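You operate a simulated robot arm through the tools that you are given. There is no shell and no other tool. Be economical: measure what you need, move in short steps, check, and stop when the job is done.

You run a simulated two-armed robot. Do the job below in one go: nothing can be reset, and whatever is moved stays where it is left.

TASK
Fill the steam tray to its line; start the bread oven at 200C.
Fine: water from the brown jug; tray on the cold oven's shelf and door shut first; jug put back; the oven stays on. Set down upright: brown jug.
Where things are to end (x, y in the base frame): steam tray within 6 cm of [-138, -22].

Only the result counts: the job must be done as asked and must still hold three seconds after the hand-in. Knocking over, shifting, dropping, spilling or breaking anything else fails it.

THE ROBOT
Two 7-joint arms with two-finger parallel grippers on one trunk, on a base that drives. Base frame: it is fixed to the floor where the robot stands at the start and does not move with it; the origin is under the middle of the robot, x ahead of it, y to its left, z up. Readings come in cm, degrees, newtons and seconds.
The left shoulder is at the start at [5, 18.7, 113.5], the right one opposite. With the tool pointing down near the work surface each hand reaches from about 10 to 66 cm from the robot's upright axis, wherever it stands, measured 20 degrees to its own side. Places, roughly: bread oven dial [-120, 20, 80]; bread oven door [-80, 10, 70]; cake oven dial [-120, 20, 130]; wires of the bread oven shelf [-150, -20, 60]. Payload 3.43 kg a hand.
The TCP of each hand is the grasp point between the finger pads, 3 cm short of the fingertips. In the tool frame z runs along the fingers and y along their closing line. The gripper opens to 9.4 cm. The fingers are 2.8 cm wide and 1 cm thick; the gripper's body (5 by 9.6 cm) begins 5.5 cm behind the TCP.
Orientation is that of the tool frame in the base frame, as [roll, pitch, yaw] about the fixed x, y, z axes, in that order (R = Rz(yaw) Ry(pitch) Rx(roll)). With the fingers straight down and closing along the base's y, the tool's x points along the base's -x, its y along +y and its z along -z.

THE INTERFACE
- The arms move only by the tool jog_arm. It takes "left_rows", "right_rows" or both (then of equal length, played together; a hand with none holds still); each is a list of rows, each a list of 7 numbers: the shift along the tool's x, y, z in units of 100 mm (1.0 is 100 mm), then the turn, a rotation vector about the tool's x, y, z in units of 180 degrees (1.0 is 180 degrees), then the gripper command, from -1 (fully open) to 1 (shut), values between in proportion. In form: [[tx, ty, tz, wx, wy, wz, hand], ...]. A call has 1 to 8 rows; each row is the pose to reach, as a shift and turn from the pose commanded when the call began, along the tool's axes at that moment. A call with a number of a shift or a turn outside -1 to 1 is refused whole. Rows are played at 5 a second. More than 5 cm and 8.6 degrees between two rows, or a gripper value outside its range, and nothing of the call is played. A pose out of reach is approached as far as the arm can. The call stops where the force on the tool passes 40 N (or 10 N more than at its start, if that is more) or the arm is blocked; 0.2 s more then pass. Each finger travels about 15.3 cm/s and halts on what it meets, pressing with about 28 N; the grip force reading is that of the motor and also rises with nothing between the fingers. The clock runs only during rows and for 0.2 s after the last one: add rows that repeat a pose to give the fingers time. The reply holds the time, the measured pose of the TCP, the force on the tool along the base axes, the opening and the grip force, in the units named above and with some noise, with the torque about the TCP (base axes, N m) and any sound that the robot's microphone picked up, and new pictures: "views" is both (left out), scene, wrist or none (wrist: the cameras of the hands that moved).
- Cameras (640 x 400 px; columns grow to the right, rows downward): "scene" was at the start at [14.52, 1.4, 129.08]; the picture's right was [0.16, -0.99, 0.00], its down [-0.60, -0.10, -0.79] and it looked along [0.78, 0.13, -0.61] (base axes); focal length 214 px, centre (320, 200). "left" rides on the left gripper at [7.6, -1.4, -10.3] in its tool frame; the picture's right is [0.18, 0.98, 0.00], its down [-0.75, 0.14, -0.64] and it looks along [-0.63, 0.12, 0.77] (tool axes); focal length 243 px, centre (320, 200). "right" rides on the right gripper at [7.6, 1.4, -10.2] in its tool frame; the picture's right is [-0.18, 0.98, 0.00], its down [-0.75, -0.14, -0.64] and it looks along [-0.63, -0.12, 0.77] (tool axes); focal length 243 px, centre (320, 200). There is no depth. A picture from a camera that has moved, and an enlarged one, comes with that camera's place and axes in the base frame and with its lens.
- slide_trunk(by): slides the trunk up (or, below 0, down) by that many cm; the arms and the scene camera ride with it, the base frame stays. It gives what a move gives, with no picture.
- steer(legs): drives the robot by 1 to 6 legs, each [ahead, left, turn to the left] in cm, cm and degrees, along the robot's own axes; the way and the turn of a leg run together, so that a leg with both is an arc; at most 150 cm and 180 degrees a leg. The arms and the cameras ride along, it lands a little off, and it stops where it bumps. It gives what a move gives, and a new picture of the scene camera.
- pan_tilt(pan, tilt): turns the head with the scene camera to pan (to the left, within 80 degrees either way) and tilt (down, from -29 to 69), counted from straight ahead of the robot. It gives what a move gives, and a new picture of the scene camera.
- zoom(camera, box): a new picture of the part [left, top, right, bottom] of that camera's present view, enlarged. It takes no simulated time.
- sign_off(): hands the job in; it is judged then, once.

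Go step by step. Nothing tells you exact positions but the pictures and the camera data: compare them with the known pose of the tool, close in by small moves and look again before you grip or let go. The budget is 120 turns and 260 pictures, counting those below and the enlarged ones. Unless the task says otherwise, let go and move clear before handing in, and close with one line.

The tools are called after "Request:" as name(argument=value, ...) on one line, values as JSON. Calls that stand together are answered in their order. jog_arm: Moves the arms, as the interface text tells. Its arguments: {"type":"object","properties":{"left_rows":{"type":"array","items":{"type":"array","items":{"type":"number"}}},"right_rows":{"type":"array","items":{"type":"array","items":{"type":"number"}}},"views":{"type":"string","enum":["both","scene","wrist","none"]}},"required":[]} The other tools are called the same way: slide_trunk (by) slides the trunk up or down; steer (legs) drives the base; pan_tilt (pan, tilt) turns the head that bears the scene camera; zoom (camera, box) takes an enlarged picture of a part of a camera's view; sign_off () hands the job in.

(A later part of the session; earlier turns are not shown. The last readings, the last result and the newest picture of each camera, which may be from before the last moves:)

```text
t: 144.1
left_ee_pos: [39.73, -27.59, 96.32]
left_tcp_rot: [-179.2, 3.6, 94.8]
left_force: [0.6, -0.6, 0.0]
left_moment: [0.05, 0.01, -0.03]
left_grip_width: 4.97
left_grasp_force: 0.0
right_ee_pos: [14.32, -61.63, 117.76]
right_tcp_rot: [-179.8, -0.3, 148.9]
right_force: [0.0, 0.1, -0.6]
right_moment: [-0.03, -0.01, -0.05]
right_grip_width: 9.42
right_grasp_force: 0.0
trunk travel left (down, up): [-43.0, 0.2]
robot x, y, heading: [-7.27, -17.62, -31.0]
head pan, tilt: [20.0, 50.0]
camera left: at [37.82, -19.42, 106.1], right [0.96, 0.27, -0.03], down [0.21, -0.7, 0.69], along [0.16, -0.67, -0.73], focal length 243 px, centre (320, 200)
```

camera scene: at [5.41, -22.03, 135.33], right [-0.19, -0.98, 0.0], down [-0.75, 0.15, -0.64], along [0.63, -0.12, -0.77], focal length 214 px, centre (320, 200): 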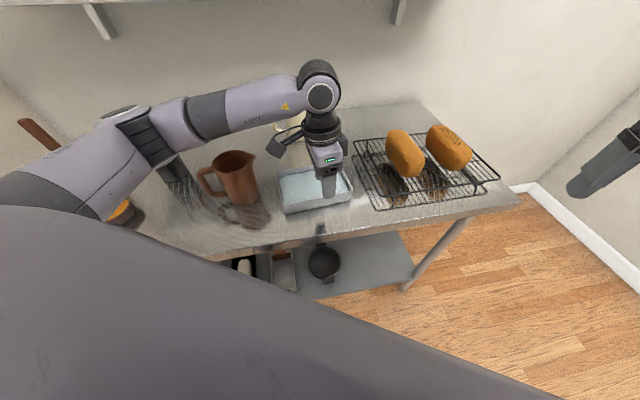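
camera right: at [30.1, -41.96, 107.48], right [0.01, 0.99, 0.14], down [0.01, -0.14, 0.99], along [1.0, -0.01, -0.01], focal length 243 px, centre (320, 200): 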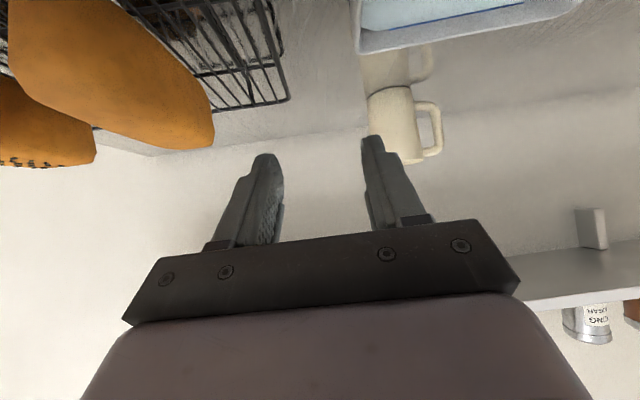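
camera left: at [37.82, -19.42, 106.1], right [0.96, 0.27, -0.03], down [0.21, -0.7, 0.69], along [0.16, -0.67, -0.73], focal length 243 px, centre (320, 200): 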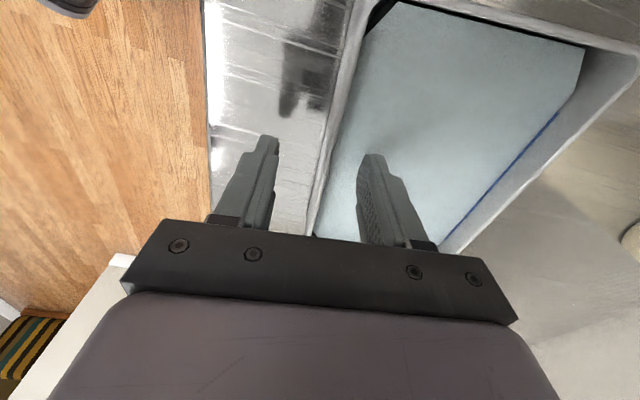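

Request:
jog_arm(left_rows=[[0.005, 0, 0.09, 0, 0, 0, -0.06], [0.01, 0, 0.17, 0, 0, 0, -0.06], [0.01, 0, 0.17, 0, 0, 0, 0.4], [0.01, 0, 0.17, 0, 0, 0, 1], [0.01, 0, 0.17, 0, 0, 0, 1], [0.01, 0, 0.17, 0, 0, 0, 1], [0.01, 0, 0.17, 0, 0, 0, 1]], views="wrist")

```text
t: 145.7
left_ee_pos: [39.64, -27.66, 94.58]
left_tcp_rot: [-179.1, 3.6, 94.8]
left_force: [2.0, 0.8, 2.6]
left_moment: [0.15, -0.55, -0.01]
left_grip_width: 0.38
left_grasp_force: 28.2
right_ee_pos: [14.3, -61.6, 117.89]
right_tcp_rot: [-179.8, -0.2, 148.9]
right_force: [0.2, 0.7, 0.1]
right_moment: [-0.01, 0.0, 0.01]
right_grip_width: 9.39
right_grasp_force: 0.0
trunk travel left (down, up): [-43.0, 0.2]
robot x, y, heading: [-7.36, -17.34, -30.8]
head pan, tilt: [20.0, 50.0]
camera left: at [37.65, -19.48, 104.52], right [0.96, 0.27, -0.03], down [0.21, -0.7, 0.69], along [0.16, -0.67, -0.73], focal length 243 px, centre (320, 200)
```

left: 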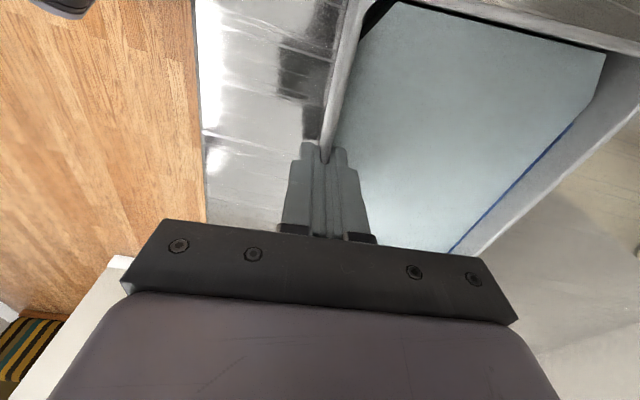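

Wall gripped. A careful small lift to see whether the tray stays level.

Request:
jog_arm(left_rows=[[0.01, 0, 0.15, 0, 0, 0, 1], [0.01, 0, 0.12, 0, 0, 0, 1], [0.01, 0, 0.09, 0, 0, 0, 1], [0.01, 0, 0.06, 0, 0, 0, 1], [0.01, 0, 0.06, 0, 0, 0, 1]])

Request:
zoom(camera="scene", box=[260, 130, 380, 225])

```text
t: 146.1
left_ee_pos: [39.88, -27.78, 94.57]
left_tcp_rot: [-179.5, 4.2, 94.9]
left_force: [-4.5, 5.6, 20.2]
left_moment: [0.52, -0.26, 0.27]
left_grip_width: 0.38
left_grasp_force: 27.9
right_ee_pos: [14.24, -61.63, 117.84]
right_tcp_rot: [-180.0, -0.2, 149.1]
right_force: [0.0, -0.7, -0.8]
right_moment: [0.02, 0.03, 0.04]
right_grip_width: 9.37
right_grasp_force: 0.2
trunk travel left (down, up): [-43.0, 0.2]
robot x, y, heading: [-7.37, -17.67, -30.9]
head pan, tilt: [20.0, 50.0]
stopped in row 1 (left hand): the force on the tool passed its limit at 56 N (the readings are from after the stop); the commanded pose is now the measured one
camera scene: at [5.33, -22.03, 135.35], right [-0.19, -0.98, 0.0], down [-0.75, 0.15, -0.64], along [0.63, -0.12, -0.77], focal length 214 px, centre (320, 200)
camera left: at [37.78, -19.63, 104.28], right [0.96, 0.27, -0.02], down [0.21, -0.69, 0.69], along [0.17, -0.67, -0.72], focal length 243 px, centre (320, 200)
```

scene: 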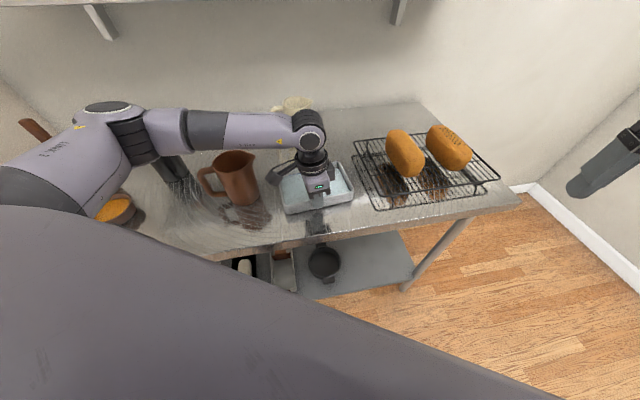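
left: 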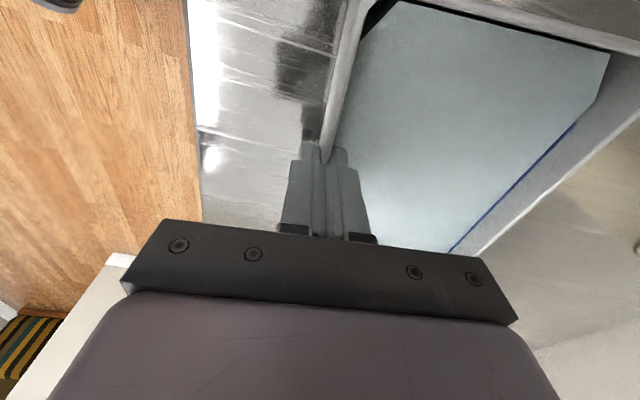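

```text
4.21 times, centred on (320, 178) of scene
camera zoom: at [5.33, -22.03, 135.35], right [-0.19, -0.98, 0.0], down [-0.75, 0.15, -0.64], along [0.63, -0.12, -0.77], focal length 903 px, centre (320, 295)
```

zoom: 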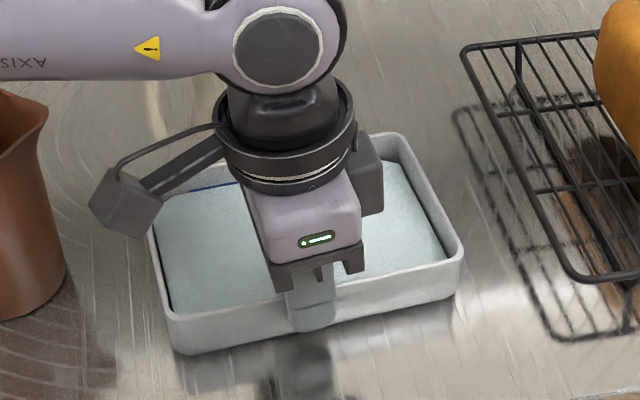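

I mis-signed that (pressed down briefly; it stopped safely). Now lift properly, 1 cm.

Request:
jog_arm(left_rows=[[-0.002, 0, -0.03, 0, 0, 0, 1], [-0.004, 0, -0.06, 0, 0, 0, 1], [-0.006, 0, -0.09, 0, 0, 0, 1], [-0.009, 0, -0.13, 0, 0, 0, 1], [-0.009, 0, -0.13, 0, 0, 0, 1]], views="none")

Request:
zoom(camera="scene", box=[260, 130, 380, 225])

Request:
zoom(camera="left", box=[240, 0, 640, 250])

```text
t: 147.3
left_ee_pos: [39.91, -27.74, 95.37]
left_tcp_rot: [-179.4, 3.9, 95.0]
left_force: [-0.1, -0.2, -1.6]
left_moment: [0.0, 0.12, -0.01]
left_grip_width: 0.36
left_grasp_force: 27.3
right_ee_pos: [14.54, -61.63, 117.85]
right_tcp_rot: [-179.8, -0.2, 149.0]
right_force: [0.3, 0.3, 0.5]
right_moment: [0.02, -0.01, 0.01]
right_grip_width: 9.41
right_grasp_force: 0.1
trunk travel left (down, up): [-43.0, 0.2]
robot x, y, heading: [-7.18, -17.8, -30.8]
head pan, tilt: [20.0, 50.0]
```

```text
4.21 times, centred on (320, 178) of scene
camera zoom: at [5.42, -22.02, 135.32], right [-0.19, -0.98, 0.0], down [-0.75, 0.15, -0.64], along [0.63, -0.12, -0.77], focal length 903 px, centre (320, 295)
```

zoom: 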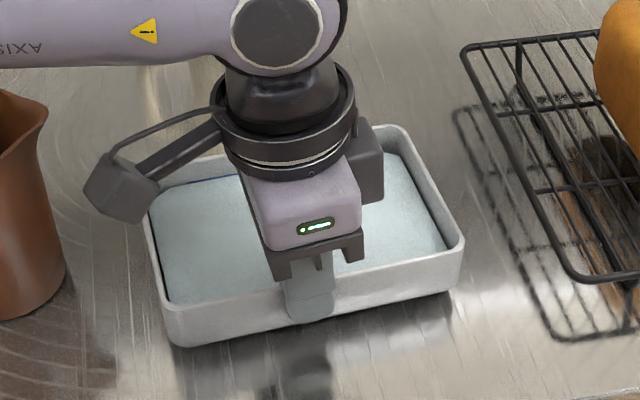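

```text
1.60 times, centred on (440, 125) of left
camera zoom: at [37.81, -19.59, 105.22], right [0.96, 0.27, -0.02], down [0.21, -0.69, 0.69], along [0.17, -0.67, -0.72], focal length 388 px, centre (128, 320)
```

zoom: 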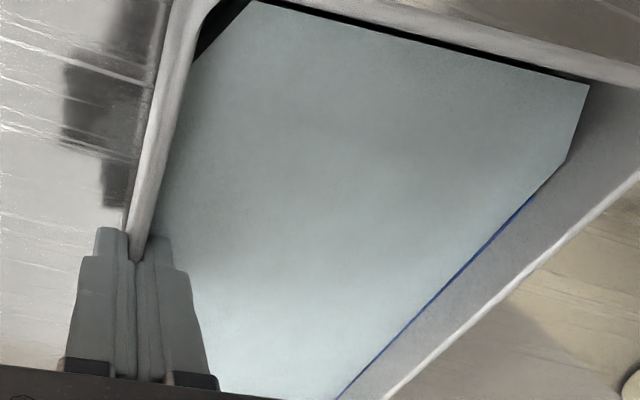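

The tray hangs level and light (about 2 N). I lift it 9 cm and check.

Request:
jog_arm(left_rows=[[-0.004, 0, -0.06, 0, 0, 0, 1], [-0.012, 0, -0.17, 0, 0, 0, 1], [-0.022, 0, -0.31, 0, 0, 0, 1], [-0.033, 0, -0.47, 0, 0, 0, 1], [-0.044, 0, -0.63, 0, 0, 0, 1], [-0.054, 0, -0.78, 0, 0, 0, 1], [-0.061, 0, -0.88, 0, 0, 0, 1], [-0.063, 0, -0.92, 0, 0, 0, 1]], views="scene")

Request:
zoom(camera="scene", box=[250, 110, 390, 220])

```text
t: 149.1
left_ee_pos: [40.08, -27.82, 104.52]
left_tcp_rot: [-179.4, 4.0, 95.0]
left_force: [-0.1, 0.5, -2.1]
left_moment: [0.02, 0.13, -0.03]
left_grip_width: 0.37
left_grasp_force: 27.9
right_ee_pos: [14.3, -61.63, 117.84]
right_tcp_rot: [-179.8, -0.2, 149.0]
right_force: [0.8, 0.7, 0.6]
right_moment: [0.03, 0.0, 0.02]
right_grip_width: 9.41
right_grasp_force: 0.0
trunk travel left (down, up): [-43.0, 0.2]
robot x, y, heading: [-7.52, -17.81, -30.8]
head pan, tilt: [20.0, 50.0]
camera scene: at [5.42, -22.02, 135.33], right [-0.19, -0.98, 0.0], down [-0.75, 0.15, -0.64], along [0.63, -0.12, -0.77], focal length 214 px, centre (320, 200)
```

scene: 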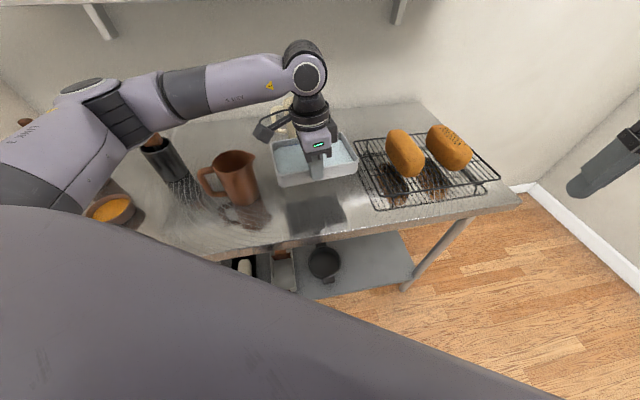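

```text
3.64 times, centred on (320, 165) of scene
camera zoom: at [5.42, -22.02, 135.33], right [-0.19, -0.98, 0.0], down [-0.75, 0.15, -0.64], along [0.63, -0.12, -0.77], focal length 780 px, centre (320, 327)
```

zoom: 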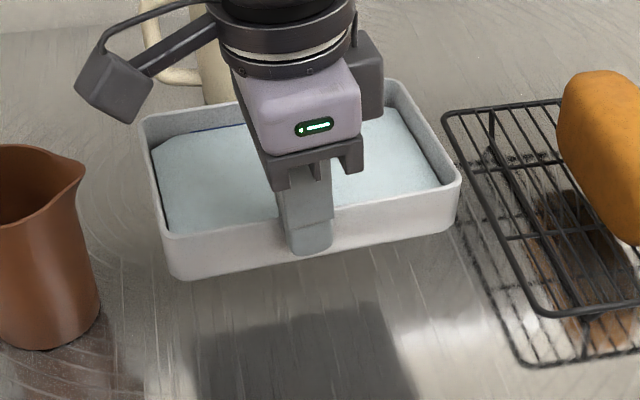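

Level and steady. I back straight away from the bench, step right, and turn around in gentle legs.

Request:
steer(legs=[[-22.3, -13.4, 0], [11.3, -18.9, 0], [0, 0, -60], [0, 0, -60], [0, 0, -65]])

Request:
zoom(camera="left", box=[0, 0, 640, 400])

```text
t: 161.0
left_ee_pos: [-80.23, -26.0, 104.61]
left_tcp_rot: [-179.4, 4.0, -89.3]
left_force: [0.6, -0.2, -1.4]
left_moment: [-0.04, -0.11, 0.02]
left_grip_width: 0.37
left_grasp_force: 27.7
right_ee_pos: [-52.07, 5.69, 117.82]
right_tcp_rot: [-179.7, -0.2, -35.3]
right_force: [0.1, 0.0, 0.1]
right_moment: [0.02, 0.0, -0.01]
right_grip_width: 9.38
right_grasp_force: 0.1
trunk travel left (down, up): [-43.0, 0.2]
robot x, y, heading: [-33.65, -39.95, 144.8]
head pan, tilt: [20.0, 50.0]
camera scene: at [-45.76, -34.35, 135.33], right [0.26, 0.96, 0.0], down [0.74, -0.2, -0.64], along [-0.62, 0.17, -0.77], focal length 214 px, centre (320, 200)
```

scene: 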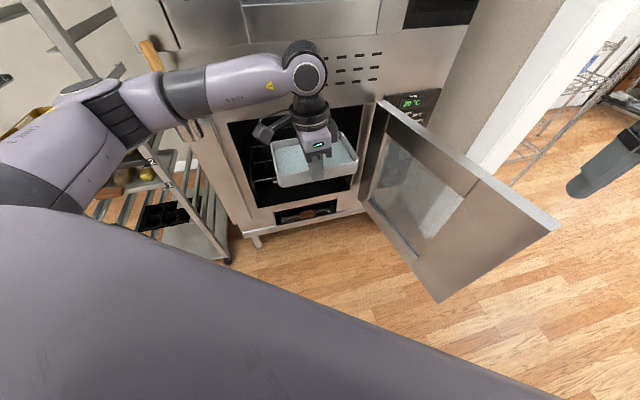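

```text
1.00 times, centred on (320, 200) of left (not enlarged: the box is as wide or as high as the picture)
camera zoom: at [-78.74, -34.31, 114.43], right [-0.98, -0.2, -0.02], down [-0.16, 0.7, 0.69], along [-0.12, 0.68, -0.72], focal length 243 px, centre (320, 200)
```

zoom: 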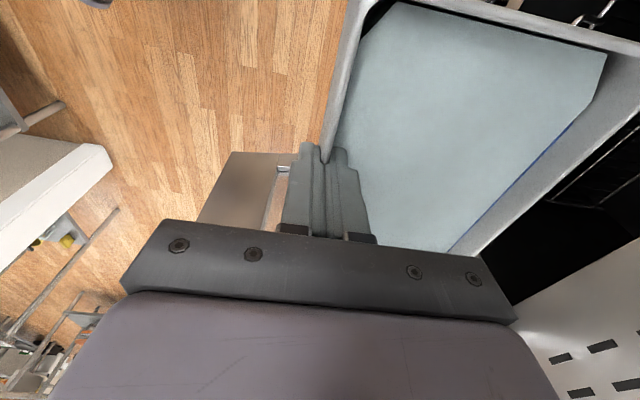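

The tray is level in front of the open oven. I check the door and my right arm's room on the other side before going in.

Request:
pan_tilt(pan=-45, tilt=40)

```text
t: 162.3
left_ee_pos: [-80.13, -26.0, 104.64]
left_tcp_rot: [-179.4, 4.0, -89.4]
left_force: [-0.1, -1.0, -1.8]
left_moment: [-0.01, -0.11, 0.0]
left_grip_width: 0.35
left_grasp_force: 28.2
right_ee_pos: [-52.15, 5.78, 117.86]
right_tcp_rot: [-179.8, -0.2, -35.3]
right_force: [-0.4, -0.5, -0.1]
right_moment: [0.01, 0.0, -0.03]
right_grip_width: 9.42
right_grasp_force: 0.1
trunk travel left (down, up): [-43.0, 0.2]
robot x, y, heading: [-33.51, -39.65, 144.6]
head pan, tilt: [-45.0, 40.0]
camera scene: at [-39.79, -28.0, 136.74], right [0.99, 0.17, 0.0], down [0.11, -0.63, -0.77], along [-0.13, 0.75, -0.64], focal length 214 px, centre (320, 200)
```

scene: 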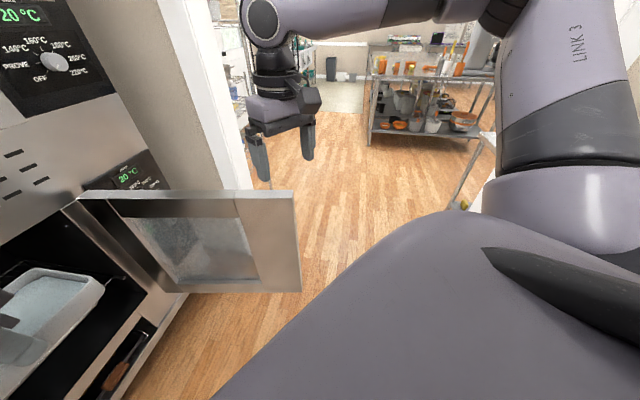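

Request:
jog_arm(right_rows=[[0.15, 0.1, -0.3, 0, 0, 0, -1], [0.3, 0.2, -0.6, 0, 0, 0, -1], [0.5, 0.3, -1.0, 0, 0, 0, -1]], views="none")

Request:
jog_arm(right_rows=[[0.15, 0.1, -0.3, 0, 0, 0, -1], [0.3, 0.3, -0.6, 0, 0, 0, -1], [0.4, 0.5, -0.9, 0, 0, 0, -1]], views="none")

Request:
pan_tilt(pan=15, tilt=40)

```text
t: 163.1
left_ee_pos: [-80.2, -26.06, 104.72]
left_tcp_rot: [-179.4, 4.2, -89.3]
left_force: [-0.5, 0.3, -1.3]
left_moment: [0.0, -0.12, -0.01]
left_grip_width: 0.37
left_grasp_force: 27.8
right_ee_pos: [-49.77, 0.74, 128.04]
right_tcp_rot: [-179.7, -0.2, -35.2]
right_force: [-0.1, 0.3, 0.4]
right_moment: [-0.01, 0.02, 0.02]
right_grip_width: 9.41
right_grasp_force: 0.1
trunk travel left (down, up): [-43.0, 0.2]
robot x, y, heading: [-34.07, -39.78, 145.1]
head pan, tilt: [-45.0, 40.0]
```

```text
t: 163.9
left_ee_pos: [-80.27, -26.02, 104.68]
left_tcp_rot: [-179.4, 3.9, -89.4]
left_force: [-0.9, 0.6, -2.0]
left_moment: [-0.03, -0.13, 0.0]
left_grip_width: 0.37
left_grasp_force: 28.1
right_ee_pos: [-49.66, -5.78, 137.07]
right_tcp_rot: [-179.9, -0.3, -35.3]
right_force: [-0.6, -0.7, -1.0]
right_moment: [0.05, -0.01, -0.02]
right_grip_width: 9.39
right_grasp_force: 0.0
trunk travel left (down, up): [-43.0, 0.2]
robot x, y, heading: [-33.44, -39.67, 144.9]
head pan, tilt: [-45.0, 40.0]
```

```text
t: 165.2
left_ee_pos: [-80.15, -26.21, 104.56]
left_tcp_rot: [-179.4, 4.0, -89.3]
left_force: [0.1, -0.4, -1.4]
left_moment: [-0.03, -0.1, 0.0]
left_grip_width: 0.38
left_grasp_force: 27.7
right_ee_pos: [-49.56, -5.8, 136.96]
right_tcp_rot: [-179.7, -0.2, -35.4]
right_force: [0.1, -0.9, -0.6]
right_moment: [0.02, -0.03, -0.01]
right_grip_width: 9.41
right_grasp_force: 0.1
trunk travel left (down, up): [-43.0, 0.2]
robot x, y, heading: [-33.64, -39.55, 144.9]
head pan, tilt: [15.0, 40.0]
camera scene: at [-46.31, -33.43, 136.74], right [0.35, 0.94, 0.0], down [0.6, -0.22, -0.77], along [-0.72, 0.27, -0.64], focal length 214 px, centre (320, 200)
```

scene: 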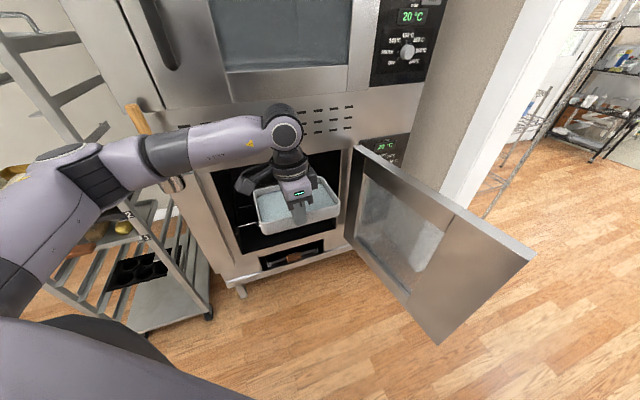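

The forearm must come in more head-on to fit the oven opening. I back off a bit and stretch the left arm further forward (tray kept level), then look.

Request:
steer(legs=[[-15, 0, 0]])

Request:
jog_arm(left_rows=[[-0.05, 0.02, 0.003, 0, 0, 0, 1], [-0.15, 0.055, 0.01, 0, 0, 0, 1], [-0.28, 0.105, 0.02, 0, 0, 0, 1], [-0.42, 0.157, 0.03, 0, 0, 0, 1], [-0.56, 0.21, 0.04, 0, 0, 0, 1], [-0.7, 0.262, 0.05, 0, 0, 0, 1], [-0.79, 0.295, 0.055, 0, 0, 0, 1]], views="none")

Request:
jog_arm(left_rows=[[-0.05, 0.02, 0.003, 0, 0, 0, 1], [-0.15, 0.055, 0.01, 0, 0, 0, 1], [-0.28, 0.105, 0.02, 0, 0, 0, 1], [-0.42, 0.157, 0.03, 0, 0, 0, 1], [-0.56, 0.21, 0.04, 0, 0, 0, 1], [-0.7, 0.262, 0.05, 0, 0, 0, 1], [-0.79, 0.295, 0.055, 0, 0, 0, 1]], views="scene")

```text
t: 166.6
left_ee_pos: [-67.78, -34.69, 104.62]
left_tcp_rot: [-179.5, 4.0, -89.4]
left_force: [-0.1, 0.9, -1.7]
left_moment: [-0.02, -0.08, 0.0]
left_grip_width: 0.38
left_grasp_force: 28.3
right_ee_pos: [-37.27, -14.42, 136.98]
right_tcp_rot: [-179.8, -0.1, -35.5]
right_force: [-0.2, -0.1, -0.1]
right_moment: [0.02, 0.0, 0.01]
right_grip_width: 9.42
right_grasp_force: 0.1
trunk travel left (down, up): [-43.0, 0.2]
robot x, y, heading: [-21.52, -48.55, 144.7]
head pan, tilt: [15.0, 40.0]
camera scene: at [-34.04, -42.08, 136.76], right [0.35, 0.94, 0.0], down [0.6, -0.22, -0.77], along [-0.72, 0.27, -0.64], focal length 214 px, centre (320, 200)
```

scene: 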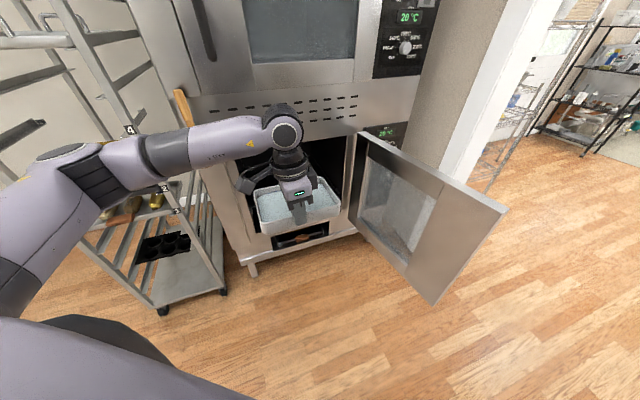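

```text
t: 168.2
left_ee_pos: [-68.2, -34.09, 104.7]
left_tcp_rot: [-179.4, 4.0, -89.4]
left_force: [-0.1, 0.5, -2.3]
left_moment: [0.0, -0.14, -0.05]
left_grip_width: 0.38
left_grasp_force: 27.8
left hand out of reach, approached as far as the arm can: row 2, 3, 4, 5, 6, 7
right_ee_pos: [-37.28, -14.42, 136.95]
right_tcp_rot: [-179.9, -0.1, -35.5]
right_force: [-0.4, 0.0, 0.2]
right_moment: [0.01, -0.02, -0.02]
right_grip_width: 9.42
right_grasp_force: 0.1
trunk travel left (down, up): [-43.0, 0.2]
robot x, y, heading: [-21.45, -48.45, 144.7]
head pan, tilt: [15.0, 40.0]
```

```text
t: 169.8
left_ee_pos: [-68.22, -34.13, 104.66]
left_tcp_rot: [-179.4, 4.1, -89.3]
left_force: [-0.3, -0.2, -1.2]
left_moment: [-0.04, -0.12, 0.03]
left_grip_width: 0.36
left_grasp_force: 28.0
left hand out of reach, approached as far as the arm can: row 1, 2, 3, 4, 5, 6, 7
right_ee_pos: [-37.35, -14.46, 137.09]
right_tcp_rot: [-179.8, -0.2, -35.4]
right_force: [0.7, 0.1, 0.6]
right_moment: [0.01, 0.04, -0.02]
right_grip_width: 9.43
right_grasp_force: 0.0
trunk travel left (down, up): [-43.0, 0.2]
robot x, y, heading: [-21.57, -48.26, 144.8]
head pan, tilt: [15.0, 40.0]
camera scene: at [-34.11, -42.03, 136.74], right [0.35, 0.94, 0.0], down [0.6, -0.22, -0.77], along [-0.72, 0.27, -0.64], focal length 214 px, centre (320, 200)
```

scene: 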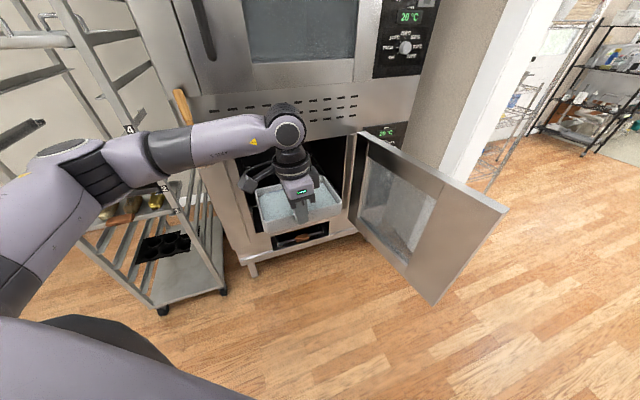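

Request:
jog_arm(left_rows=[[0, 0, 0, -0.001, 0, -0.015, 1], [0, 0, 0, -0.003, 0, -0.045, 1], [0, 0, 0, -0.006, 0, -0.085, 1], [0, 0, 0, -0.009, 0, -0.13, 1], [0, 0, 0, -0.012, 0, -0.175, 1], [0, 0, 0, -0.015, 0, -0.22, 1], [0, 0, 0, -0.018, 0, -0.255, 1], [0, 0, 0, -0.0195, 0, -0.277, 1]], views="none")

```text
t: 171.6
left_ee_pos: [-68.7, -33.8, 104.71]
left_tcp_rot: [-179.7, 3.6, -39.3]
left_force: [-1.1, 0.4, -2.1]
left_moment: [0.07, -0.13, 0.0]
left_grip_width: 0.36
left_grasp_force: 27.8
right_ee_pos: [-37.29, -14.48, 137.01]
right_tcp_rot: [-179.8, -0.2, -35.3]
right_force: [-0.9, 0.4, 0.0]
right_moment: [-0.02, -0.02, -0.02]
right_grip_width: 9.39
right_grasp_force: 0.1
trunk travel left (down, up): [-43.0, 0.2]
robot x, y, heading: [-21.31, -48.33, 144.7]
head pan, tilt: [15.0, 40.0]
```

Request:
jog_arm(left_rows=[[-0.04, -0.02, 0.003, 0, 0, 0, 1], [-0.13, -0.075, 0.01, 0, 0, 0, 1], [-0.25, -0.145, 0.017, 0, 0, 0, 1], [-0.38, -0.22, 0.025, 0, 0, 0, 1], [-0.51, -0.295, 0.034, 0, 0, 0, 1], [-0.63, -0.365, 0.041, 0, 0, 0, 1], [-0.73, -0.42, 0.047, 0, 0, 0, 1]], views="none")

Request:
jog_arm(left_rows=[[-0.04, -0.02, 0.003, 0, 0, 0, 1], [-0.13, -0.075, 0.01, 0, 0, 0, 1], [-0.25, -0.145, 0.017, 0, 0, 0, 1], [-0.38, -0.22, 0.025, 0, 0, 0, 1], [-0.51, -0.295, 0.034, 0, 0, 0, 1], [-0.63, -0.365, 0.041, 0, 0, 0, 1], [-0.73, -0.42, 0.047, 0, 0, 0, 1]], views="scene")

```text
t: 173.2
left_ee_pos: [-71.66, -25.95, 104.73]
left_tcp_rot: [-179.7, 3.6, -39.5]
left_force: [0.1, 0.2, -1.4]
left_moment: [0.08, -0.08, 0.0]
left_grip_width: 0.37
left_grasp_force: 28.1
right_ee_pos: [-37.36, -14.37, 137.03]
right_tcp_rot: [-179.8, -0.2, -35.3]
right_force: [0.0, 0.7, -0.5]
right_moment: [-0.01, -0.02, -0.01]
right_grip_width: 9.41
right_grasp_force: 0.0
trunk travel left (down, up): [-43.0, 0.2]
robot x, y, heading: [-21.12, -48.28, 144.8]
head pan, tilt: [15.0, 40.0]
```

```text
t: 174.8
left_ee_pos: [-74.67, -17.99, 104.77]
left_tcp_rot: [-179.6, 3.6, -39.4]
left_force: [-0.2, -0.8, -1.5]
left_moment: [0.1, -0.1, 0.01]
left_grip_width: 0.37
left_grasp_force: 27.8
right_ee_pos: [-37.28, -14.36, 136.97]
right_tcp_rot: [-180.0, -0.2, -35.5]
right_force: [-0.2, 0.4, 0.2]
right_moment: [0.01, 0.0, -0.01]
right_grip_width: 9.41
right_grasp_force: 0.1
trunk travel left (down, up): [-43.0, 0.2]
robot x, y, heading: [-21.9, -48.53, 144.5]
head pan, tilt: [15.0, 40.0]
camera scene: at [-34.09, -42.0, 136.74], right [0.35, 0.94, 0.0], down [0.6, -0.22, -0.77], along [-0.72, 0.27, -0.64], focal length 214 px, centre (320, 200)
```

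scene: 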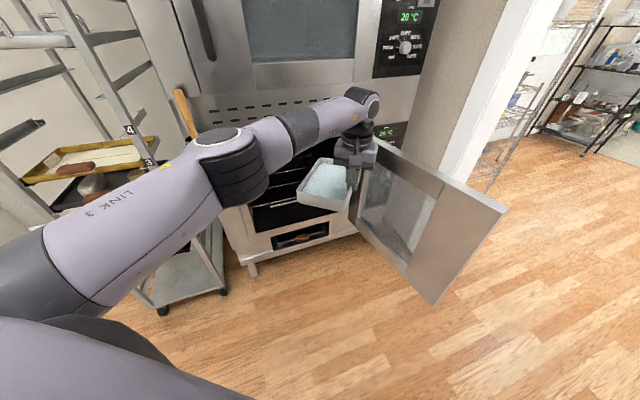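

Now the arm reaches well ahead with the forearm nearly in line. I turn to face the oven more squarely, line up in front of it, and then lower the trunk.

Request:
steer(legs=[[0, 0, 12], [0, 0, 11.5], [21.8, -14, 0]])

Request:
slide_trunk(by=-34)

Request:
pan_tilt(pan=5, tilt=25)

```text
t: 178.2
left_ee_pos: [-101.0, -23.16, 104.64]
left_tcp_rot: [-179.5, 3.7, -15.9]
left_force: [-0.2, 0.3, -2.3]
left_moment: [0.13, -0.05, 0.01]
left_grip_width: 0.35
left_grasp_force: 28.3
right_ee_pos: [-68.12, -4.99, 137.02]
right_tcp_rot: [-179.9, -0.2, -12.0]
right_force: [0.6, 0.4, 0.4]
right_moment: [0.0, -0.02, 0.0]
right_grip_width: 9.41
right_grasp_force: 0.0
trunk travel left (down, up): [-43.0, 0.2]
robot x, y, heading: [-40.11, -30.43, 168.0]
head pan, tilt: [15.0, 40.0]
camera scene: at [-54.23, -29.09, 136.74], right [-0.06, 1.0, 0.0], down [0.64, 0.04, -0.77], along [-0.76, -0.04, -0.64], focal length 214 px, centre (320, 200)
```

scene: 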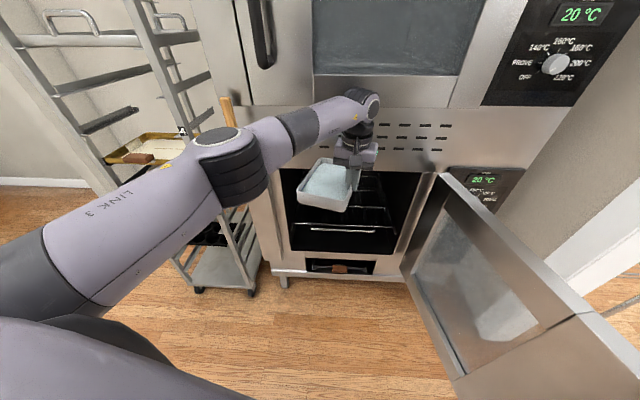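

```text
t: 181.5
left_ee_pos: [-100.98, -23.19, 70.75]
left_tcp_rot: [-179.6, 3.5, -15.9]
left_force: [-1.2, -0.2, -1.3]
left_moment: [0.12, -0.03, 0.0]
left_grip_width: 0.37
left_grasp_force: 27.9
right_ee_pos: [-68.22, -5.1, 103.05]
right_tcp_rot: [-179.8, -0.2, -11.9]
right_force: [-0.2, -0.4, 0.0]
right_moment: [0.02, 0.0, 0.0]
right_grip_width: 9.4
right_grasp_force: 0.1
trunk travel left (down, up): [-9.0, 34.2]
robot x, y, heading: [-39.82, -30.12, 168.1]
head pan, tilt: [15.0, 40.0]
```

```text
t: 182.3
left_ee_pos: [-101.01, -23.2, 70.79]
left_tcp_rot: [-179.5, 3.6, -16.0]
left_force: [0.7, 1.1, -1.9]
left_moment: [0.09, -0.05, 0.0]
left_grip_width: 0.38
left_grasp_force: 28.2
right_ee_pos: [-68.03, -5.21, 103.02]
right_tcp_rot: [-179.8, -0.2, -11.9]
right_force: [0.1, 0.5, 0.0]
right_moment: [-0.01, -0.03, 0.01]
right_grip_width: 9.4
right_grasp_force: 0.0
trunk travel left (down, up): [-9.0, 34.2]
robot x, y, heading: [-39.91, -29.98, 168.3]
head pan, tilt: [5.0, 25.0]
camera scene: at [-54.84, -27.57, 105.07], right [0.12, 0.99, 0.0], down [0.42, -0.05, -0.91], along [-0.9, 0.11, -0.42], focal length 214 px, centre (320, 200)
```

scene: 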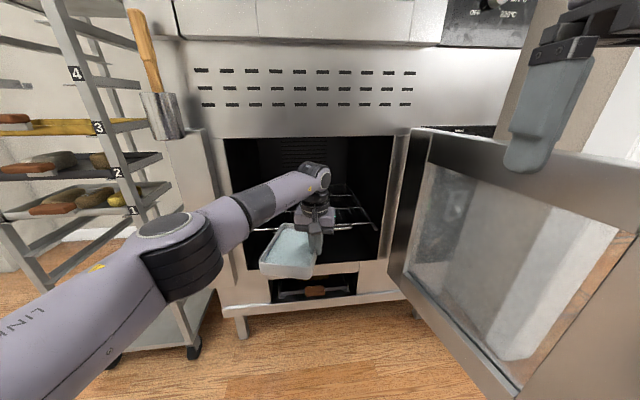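

Request:
zoom(camera="scene", box=[215, 125, 405, 285])

```text
2.50 times, centred on (310, 205) of scene
camera zoom: at [-54.84, -27.57, 105.07], right [0.12, 0.99, 0.0], down [0.42, -0.05, -0.91], along [-0.9, 0.11, -0.42], focal length 536 px, centre (345, 188)
```

zoom: 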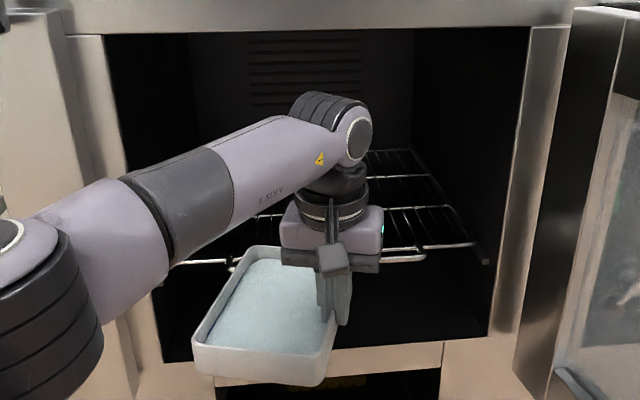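

Cavity ceiling ≈ 96, shelf front wire at x ≈ -128 and z ≈ 60. I lower 2.7 cm more and drive in 15 cm, then look.

Request:
slide_trunk(by=-2.7)

Request:
steer(legs=[[15, 0, 0]])

Request:
zoom(camera="left", box=[0, 0, 640, 400])

```text
t: 183.0
left_ee_pos: [-101.02, -23.27, 68.09]
left_tcp_rot: [-179.6, 3.6, -15.8]
left_force: [-0.4, 0.7, -2.7]
left_moment: [0.14, -0.03, -0.01]
left_grip_width: 0.36
left_grasp_force: 28.4
right_ee_pos: [-68.09, -5.03, 100.33]
right_tcp_rot: [-179.8, -0.2, -12.0]
right_force: [-0.1, 0.3, -0.2]
right_moment: [0.01, -0.02, -0.01]
right_grip_width: 9.42
right_grasp_force: 0.1
trunk travel left (down, up): [-6.3, 36.9]
robot x, y, heading: [-40.47, -29.87, 168.1]
head pan, tilt: [5.0, 25.0]
```

```text
t: 184.4
left_ee_pos: [-115.62, -20.12, 68.16]
left_tcp_rot: [-179.6, 3.7, -16.0]
left_force: [-0.7, 0.5, -2.1]
left_moment: [0.07, -0.04, -0.01]
left_grip_width: 0.37
left_grasp_force: 27.8
right_ee_pos: [-82.62, -1.89, 100.2]
right_tcp_rot: [-179.8, -0.3, -11.9]
right_force: [0.3, -0.8, 0.1]
right_moment: [0.0, 0.04, 0.03]
right_grip_width: 9.41
right_grasp_force: 0.1
trunk travel left (down, up): [-6.3, 36.9]
robot x, y, heading: [-54.85, -26.82, 168.1]
head pan, tilt: [5.0, 25.0]
camera scene: at [-69.44, -24.49, 102.37], right [0.12, 0.99, 0.0], down [0.42, -0.05, -0.91], along [-0.9, 0.11, -0.42], focal length 214 px, centre (320, 200)
```

scene: 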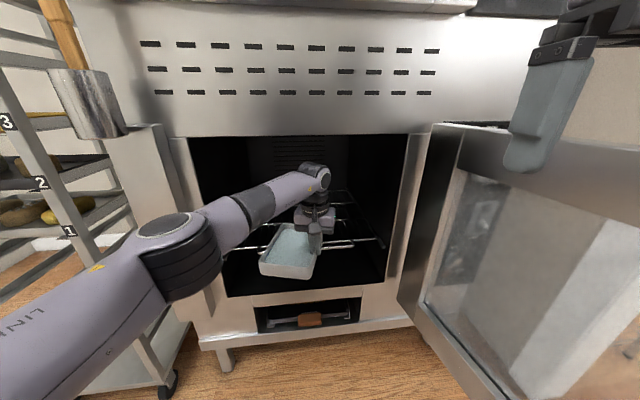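

```text
1.00 times, centred on (320, 200) of left (not enlarged: the box is as wide or as high as the picture)
camera zoom: at [-107.26, -20.98, 77.89], right [-0.09, -1.0, -0.02], down [-0.72, 0.06, 0.69], along [-0.68, 0.08, -0.73], focal length 243 px, centre (320, 200)
```

zoom: 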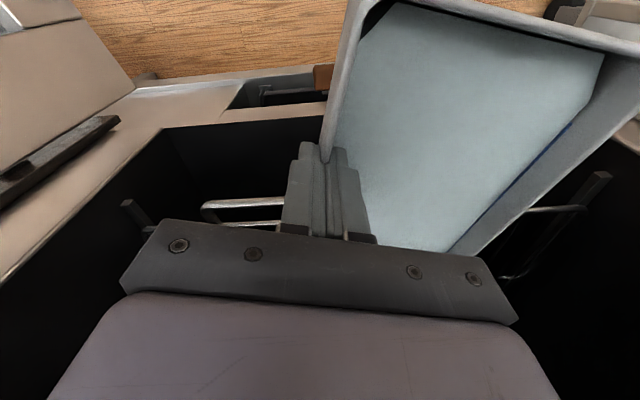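

Request:
steer(legs=[[12, 0, 0]])

Request:
zoom(camera="left", box=[0, 0, 640, 400])

```text
t: 185.6
left_ee_pos: [-127.14, -17.53, 68.09]
left_tcp_rot: [-179.7, 3.7, -16.2]
left_force: [-0.8, -0.5, -1.7]
left_moment: [0.14, -0.05, 0.02]
left_grip_width: 0.37
left_grasp_force: 27.9
right_ee_pos: [-94.32, 0.63, 100.27]
right_tcp_rot: [-179.8, -0.1, -12.1]
right_force: [-0.1, -0.1, -0.5]
right_moment: [0.05, 0.0, -0.01]
right_grip_width: 9.37
right_grasp_force: 0.0
trunk travel left (down, up): [-6.3, 36.9]
robot x, y, heading: [-66.33, -24.45, 167.9]
head pan, tilt: [5.0, 25.0]
camera scene: at [-81.09, -22.0, 102.37], right [0.12, 0.99, 0.0], down [0.42, -0.05, -0.91], along [-0.9, 0.11, -0.42], focal length 214 px, centre (320, 200)
```

scene: 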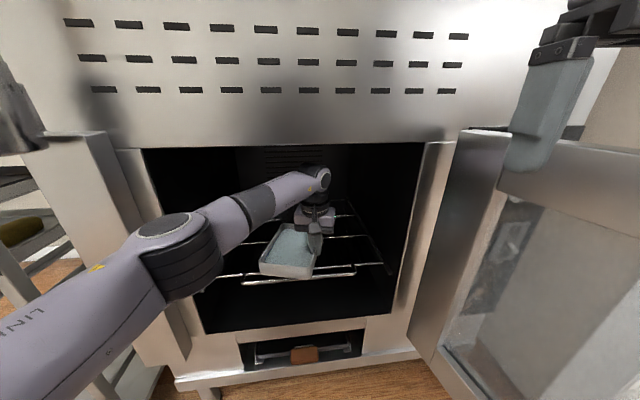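

```text
1.00 times, centred on (320, 200) of left (not enlarged: the box is as wide or as high as the picture)
camera zoom: at [-118.91, -18.42, 77.9], right [-0.1, -1.0, -0.02], down [-0.72, 0.06, 0.69], along [-0.68, 0.08, -0.73], focal length 243 px, centre (320, 200)
```

zoom: 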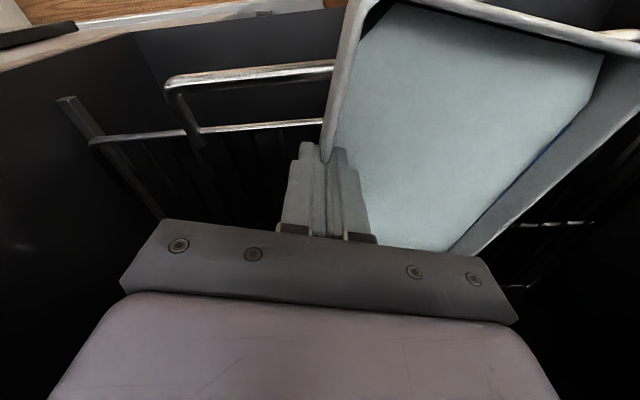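

Request:
steer(legs=[[8, 0, 0]])

Request:
zoom(camera="left", box=[0, 0, 640, 400])

```text
t: 186.7
left_ee_pos: [-134.7, -16.48, 68.78]
left_tcp_rot: [-178.9, 4.3, -16.0]
left_force: [0.0, 0.1, -0.6]
left_moment: [0.11, -0.03, 0.04]
left_grip_width: 0.34
left_grasp_force: 28.1
right_ee_pos: [-101.4, 0.86, 101.23]
right_tcp_rot: [-178.8, 1.1, -11.8]
right_force: [0.5, 0.1, 0.5]
right_moment: [-0.01, 0.0, 0.02]
right_grip_width: 9.39
right_grasp_force: 0.1
trunk travel left (down, up): [-6.3, 36.9]
robot x, y, heading: [-74.23, -22.53, 167.9]
head pan, tilt: [5.0, 25.0]
camera scene: at [-88.22, -21.54, 102.66], right [0.12, 0.99, 0.01], down [0.41, -0.04, -0.91], along [-0.9, 0.12, -0.41], focal length 214 px, centre (320, 200)
```

scene: 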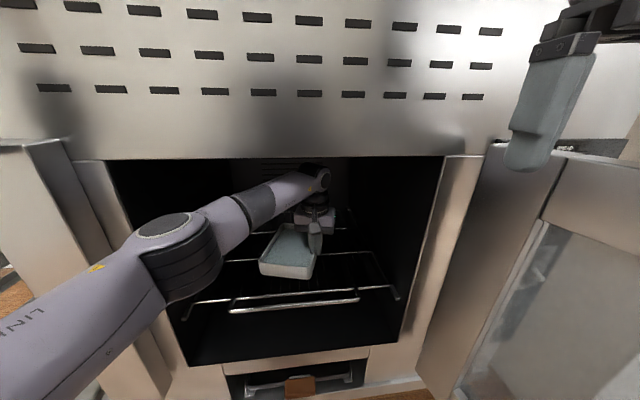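

```text
1.00 times, centred on (320, 200) of left (not enlarged: the box is as wide or as high as the picture)
camera zoom: at [-126.26, -17.56, 78.58], right [-0.1, -0.99, -0.03], down [-0.72, 0.05, 0.69], along [-0.69, 0.09, -0.72], focal length 243 px, centre (320, 200)
```

zoom: 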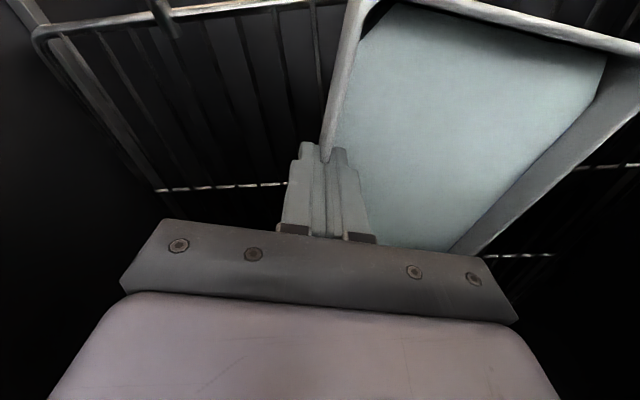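

The body pitched about 1°, so the base seems to be touching something; I back off 1.5 cm to relieve it.

Request:
steer(legs=[[-1.5, 0, 0]])

```text
t: 187.5
left_ee_pos: [-133.66, -16.77, 67.96]
left_tcp_rot: [-179.0, 3.7, -15.9]
left_force: [0.3, -0.6, -2.6]
left_moment: [0.13, -0.03, 0.04]
left_grip_width: 0.36
left_grasp_force: 27.7
right_ee_pos: [-100.81, 0.75, 100.62]
right_tcp_rot: [-178.6, 0.2, -11.7]
right_force: [-0.3, 0.1, -0.3]
right_moment: [-0.01, 0.0, -0.01]
right_grip_width: 9.41
right_grasp_force: 0.2
trunk travel left (down, up): [-6.3, 36.9]
robot x, y, heading: [-73.05, -23.18, 168.2]
head pan, tilt: [5.0, 25.0]
camera scene: at [-87.59, -21.59, 102.28], right [0.12, 0.99, 0.01], down [0.42, -0.04, -0.91], along [-0.9, 0.11, -0.42], focal length 214 px, centre (320, 200)
```

scene: 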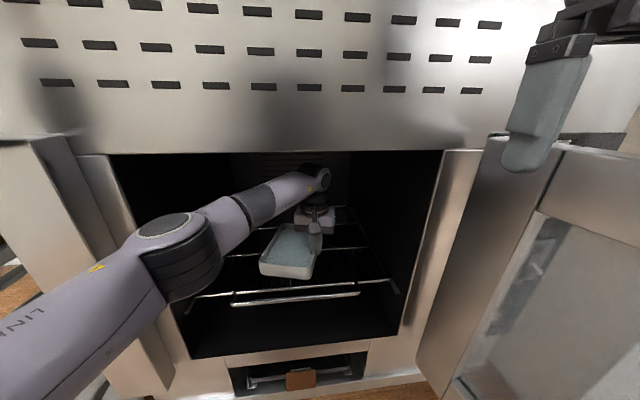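

Close enough: tray centre ≈ [-135.3, -22.4]. Now lower gently onto the shelf.

Request:
jog_arm(left_rows=[[0.004, 0, 0.06, 0, 0, 0, 1], [0.008, 0, 0.12, 0, 0, 0, 1], [0.011, 0, 0.17, 0, 0, 0, 1], [0.014, 0, 0.21, 0, 0, 0, 1]], views="none")

Request:
jog_arm(left_rows=[[0.001, 0, 0.015, 0, 0, 0, 1], [0.002, 0, 0.03, 0, 0, 0, 1], [0.003, 0, 0.045, 0, 0, 0, 1], [0.004, 0, 0.06, 0, 0, 0, 1]], views="wrist")

```text
t: 188.5
left_ee_pos: [-133.64, -16.56, 66.0]
left_tcp_rot: [-179.1, 3.7, -16.0]
left_force: [0.4, -0.9, -1.9]
left_moment: [0.09, -0.05, -0.04]
left_grip_width: 0.37
left_grasp_force: 27.7
right_ee_pos: [-100.63, 0.69, 100.64]
right_tcp_rot: [-178.5, 0.4, -11.5]
right_force: [-0.3, -0.5, 0.2]
right_moment: [0.0, 0.01, -0.02]
right_grip_width: 9.42
right_grasp_force: 0.1
trunk travel left (down, up): [-6.3, 36.9]
robot x, y, heading: [-72.84, -23.34, 168.0]
head pan, tilt: [5.0, 25.0]
```

```text
t: 189.5
left_ee_pos: [-133.55, -16.6, 65.39]
left_tcp_rot: [-179.1, 3.7, -16.0]
left_force: [1.4, -0.5, -1.8]
left_moment: [0.14, -0.05, 0.04]
left_grip_width: 0.35
left_grasp_force: 27.9
right_ee_pos: [-100.58, 0.69, 100.63]
right_tcp_rot: [-178.5, 0.4, -11.6]
right_force: [-0.1, 0.1, 0.2]
right_moment: [-0.02, 0.0, 0.0]
right_grip_width: 9.38
right_grasp_force: 0.0
trunk travel left (down, up): [-6.3, 36.9]
robot x, y, heading: [-72.82, -23.25, 167.8]
head pan, tilt: [5.0, 25.0]
camera left: at [-125.29, -17.67, 75.16], right [-0.1, -0.99, -0.03], down [-0.72, 0.05, 0.69], along [-0.68, 0.09, -0.73], focal length 243 px, centre (320, 200)
```

left: 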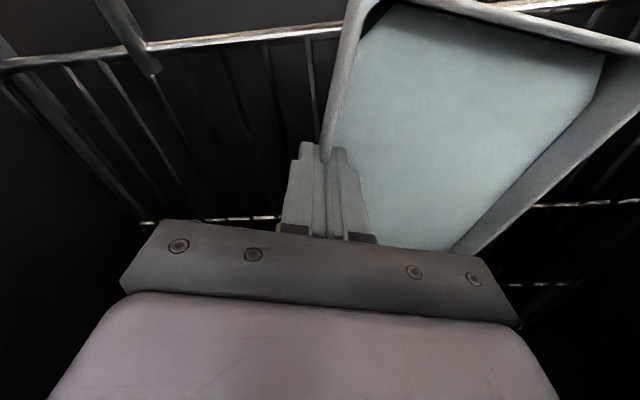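

Request:
jog_arm(left_rows=[[0.001, 0, 0.012, 0, 0, 0, 1], [0.002, 0, 0.024, 0, 0, 0, 1], [0.002, 0, 0.036, 0, 0, 0, 1], [0.003, 0, 0.048, 0, 0, 0, 1]], views="none")

```text
t: 190.5
left_ee_pos: [-133.7, -16.65, 64.89]
left_tcp_rot: [-179.1, 3.8, -16.1]
left_force: [-0.3, 0.6, -1.6]
left_moment: [0.09, -0.03, -0.02]
left_grip_width: 0.36
left_grasp_force: 28.2
right_ee_pos: [-100.56, 0.74, 100.73]
right_tcp_rot: [-178.5, 0.4, -11.6]
right_force: [0.4, 0.0, 0.9]
right_moment: [0.0, -0.02, -0.01]
right_grip_width: 9.41
right_grasp_force: 0.1
trunk travel left (down, up): [-6.3, 36.9]
robot x, y, heading: [-73.01, -23.25, 168.1]
head pan, tilt: [5.0, 25.0]
```

Request:
jog_arm(left_rows=[[0.001, 0, 0.012, 0, 0, 0, 1], [0.002, 0, 0.024, 0, 0, 0, 1], [0.002, 0, 0.036, 0, 0, 0, 1], [0.003, 0, 0.048, 0, 0, 0, 1]], views="none")

```text
t: 191.5
left_ee_pos: [-133.53, -16.6, 64.44]
left_tcp_rot: [-179.1, 3.8, -16.0]
left_force: [1.9, -0.9, 6.4]
left_moment: [-0.34, 0.9, 0.07]
left_grip_width: 0.37
left_grasp_force: 28.5
right_ee_pos: [-100.57, 0.73, 100.72]
right_tcp_rot: [-178.5, 0.4, -11.6]
right_force: [-0.1, -0.3, -0.2]
right_moment: [0.03, 0.0, 0.02]
right_grip_width: 9.4
right_grasp_force: 0.1
trunk travel left (down, up): [-6.3, 36.9]
robot x, y, heading: [-72.73, -23.1, 168.0]
head pan, tilt: [5.0, 25.0]
```

Contact with the shelf. A hair lower, then open gently.

Request:
jog_arm(left_rows=[[0, 0, 0.01, 0, 0, 0, 1], [0, 0, 0.01, 0, 0, 0, 0.9], [0, 0, 0.01, 0, 0, 0, 0.7], [0, 0, 0.01, 0, 0, 0, 0.5], [0, 0, 0.01, 0, 0, 0, 0.3], [0, 0, 0.01, 0, 0, 0, 0.3]], views="wrist")

```text
t: 192.9
left_ee_pos: [-133.62, -16.51, 64.59]
left_tcp_rot: [-179.0, 3.7, -16.0]
left_force: [-0.5, 0.4, -0.1]
left_moment: [-0.03, -0.01, -0.02]
left_grip_width: 3.31
left_grasp_force: 0.0
right_ee_pos: [-100.52, 0.65, 100.71]
right_tcp_rot: [-178.5, 0.4, -11.7]
right_force: [-0.7, -0.4, 0.2]
right_moment: [0.01, -0.03, 0.06]
right_grip_width: 9.42
right_grasp_force: 0.0
trunk travel left (down, up): [-6.3, 36.9]
robot x, y, heading: [-72.35, -23.03, 168.0]
head pan, tilt: [5.0, 25.0]
camera left: at [-125.31, -17.56, 74.24], right [-0.1, -0.99, -0.03], down [-0.72, 0.05, 0.69], along [-0.68, 0.09, -0.73], focal length 243 px, centre (320, 200)
```

left: 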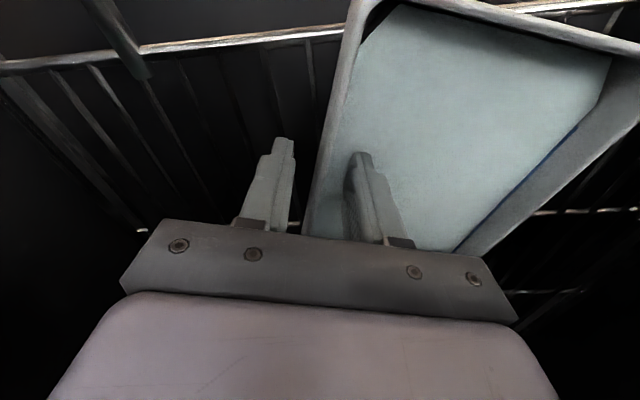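

Released; the tray sits on the wires. I raise the hand 5 cm clear of the rim and check.

Request:
jog_arm(left_rows=[[-0.008, 0, -0.12, 0, 0, 0, 0.3], [-0.016, 0, -0.25, 0, 0, 0, 0.3], [-0.025, 0, -0.38, 0, 0, 0, 0.3], [-0.033, 0, -0.52, 0, 0, 0, 0.3]], views="wrist")

```text
t: 193.9
left_ee_pos: [-133.45, -16.48, 69.68]
left_tcp_rot: [-179.2, 3.7, -16.1]
left_force: [0.2, -0.7, 0.0]
left_moment: [-0.03, 0.0, -0.04]
left_grip_width: 3.3
left_grasp_force: 0.1
right_ee_pos: [-100.59, 0.8, 100.81]
right_tcp_rot: [-178.4, 0.4, -11.7]
right_force: [-0.6, 1.0, -1.4]
right_moment: [-0.03, 0.0, -0.02]
right_grip_width: 9.39
right_grasp_force: 0.0
trunk travel left (down, up): [-6.3, 36.9]
robot x, y, heading: [-72.94, -23.23, 168.0]
head pan, tilt: [5.0, 25.0]
camera left: at [-125.19, -17.53, 79.53], right [-0.1, -0.99, -0.03], down [-0.72, 0.05, 0.69], along [-0.68, 0.09, -0.73], focal length 243 px, centre (320, 200)
```

left: 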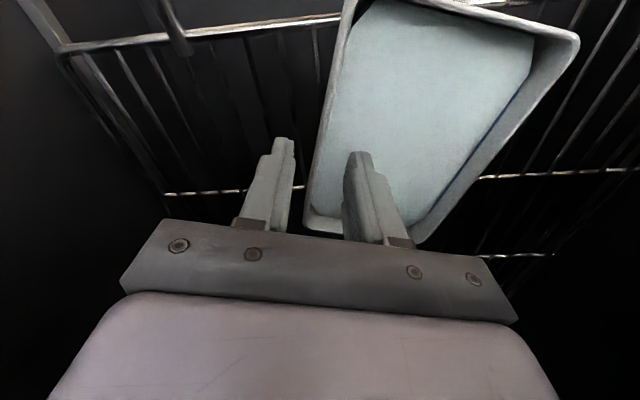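

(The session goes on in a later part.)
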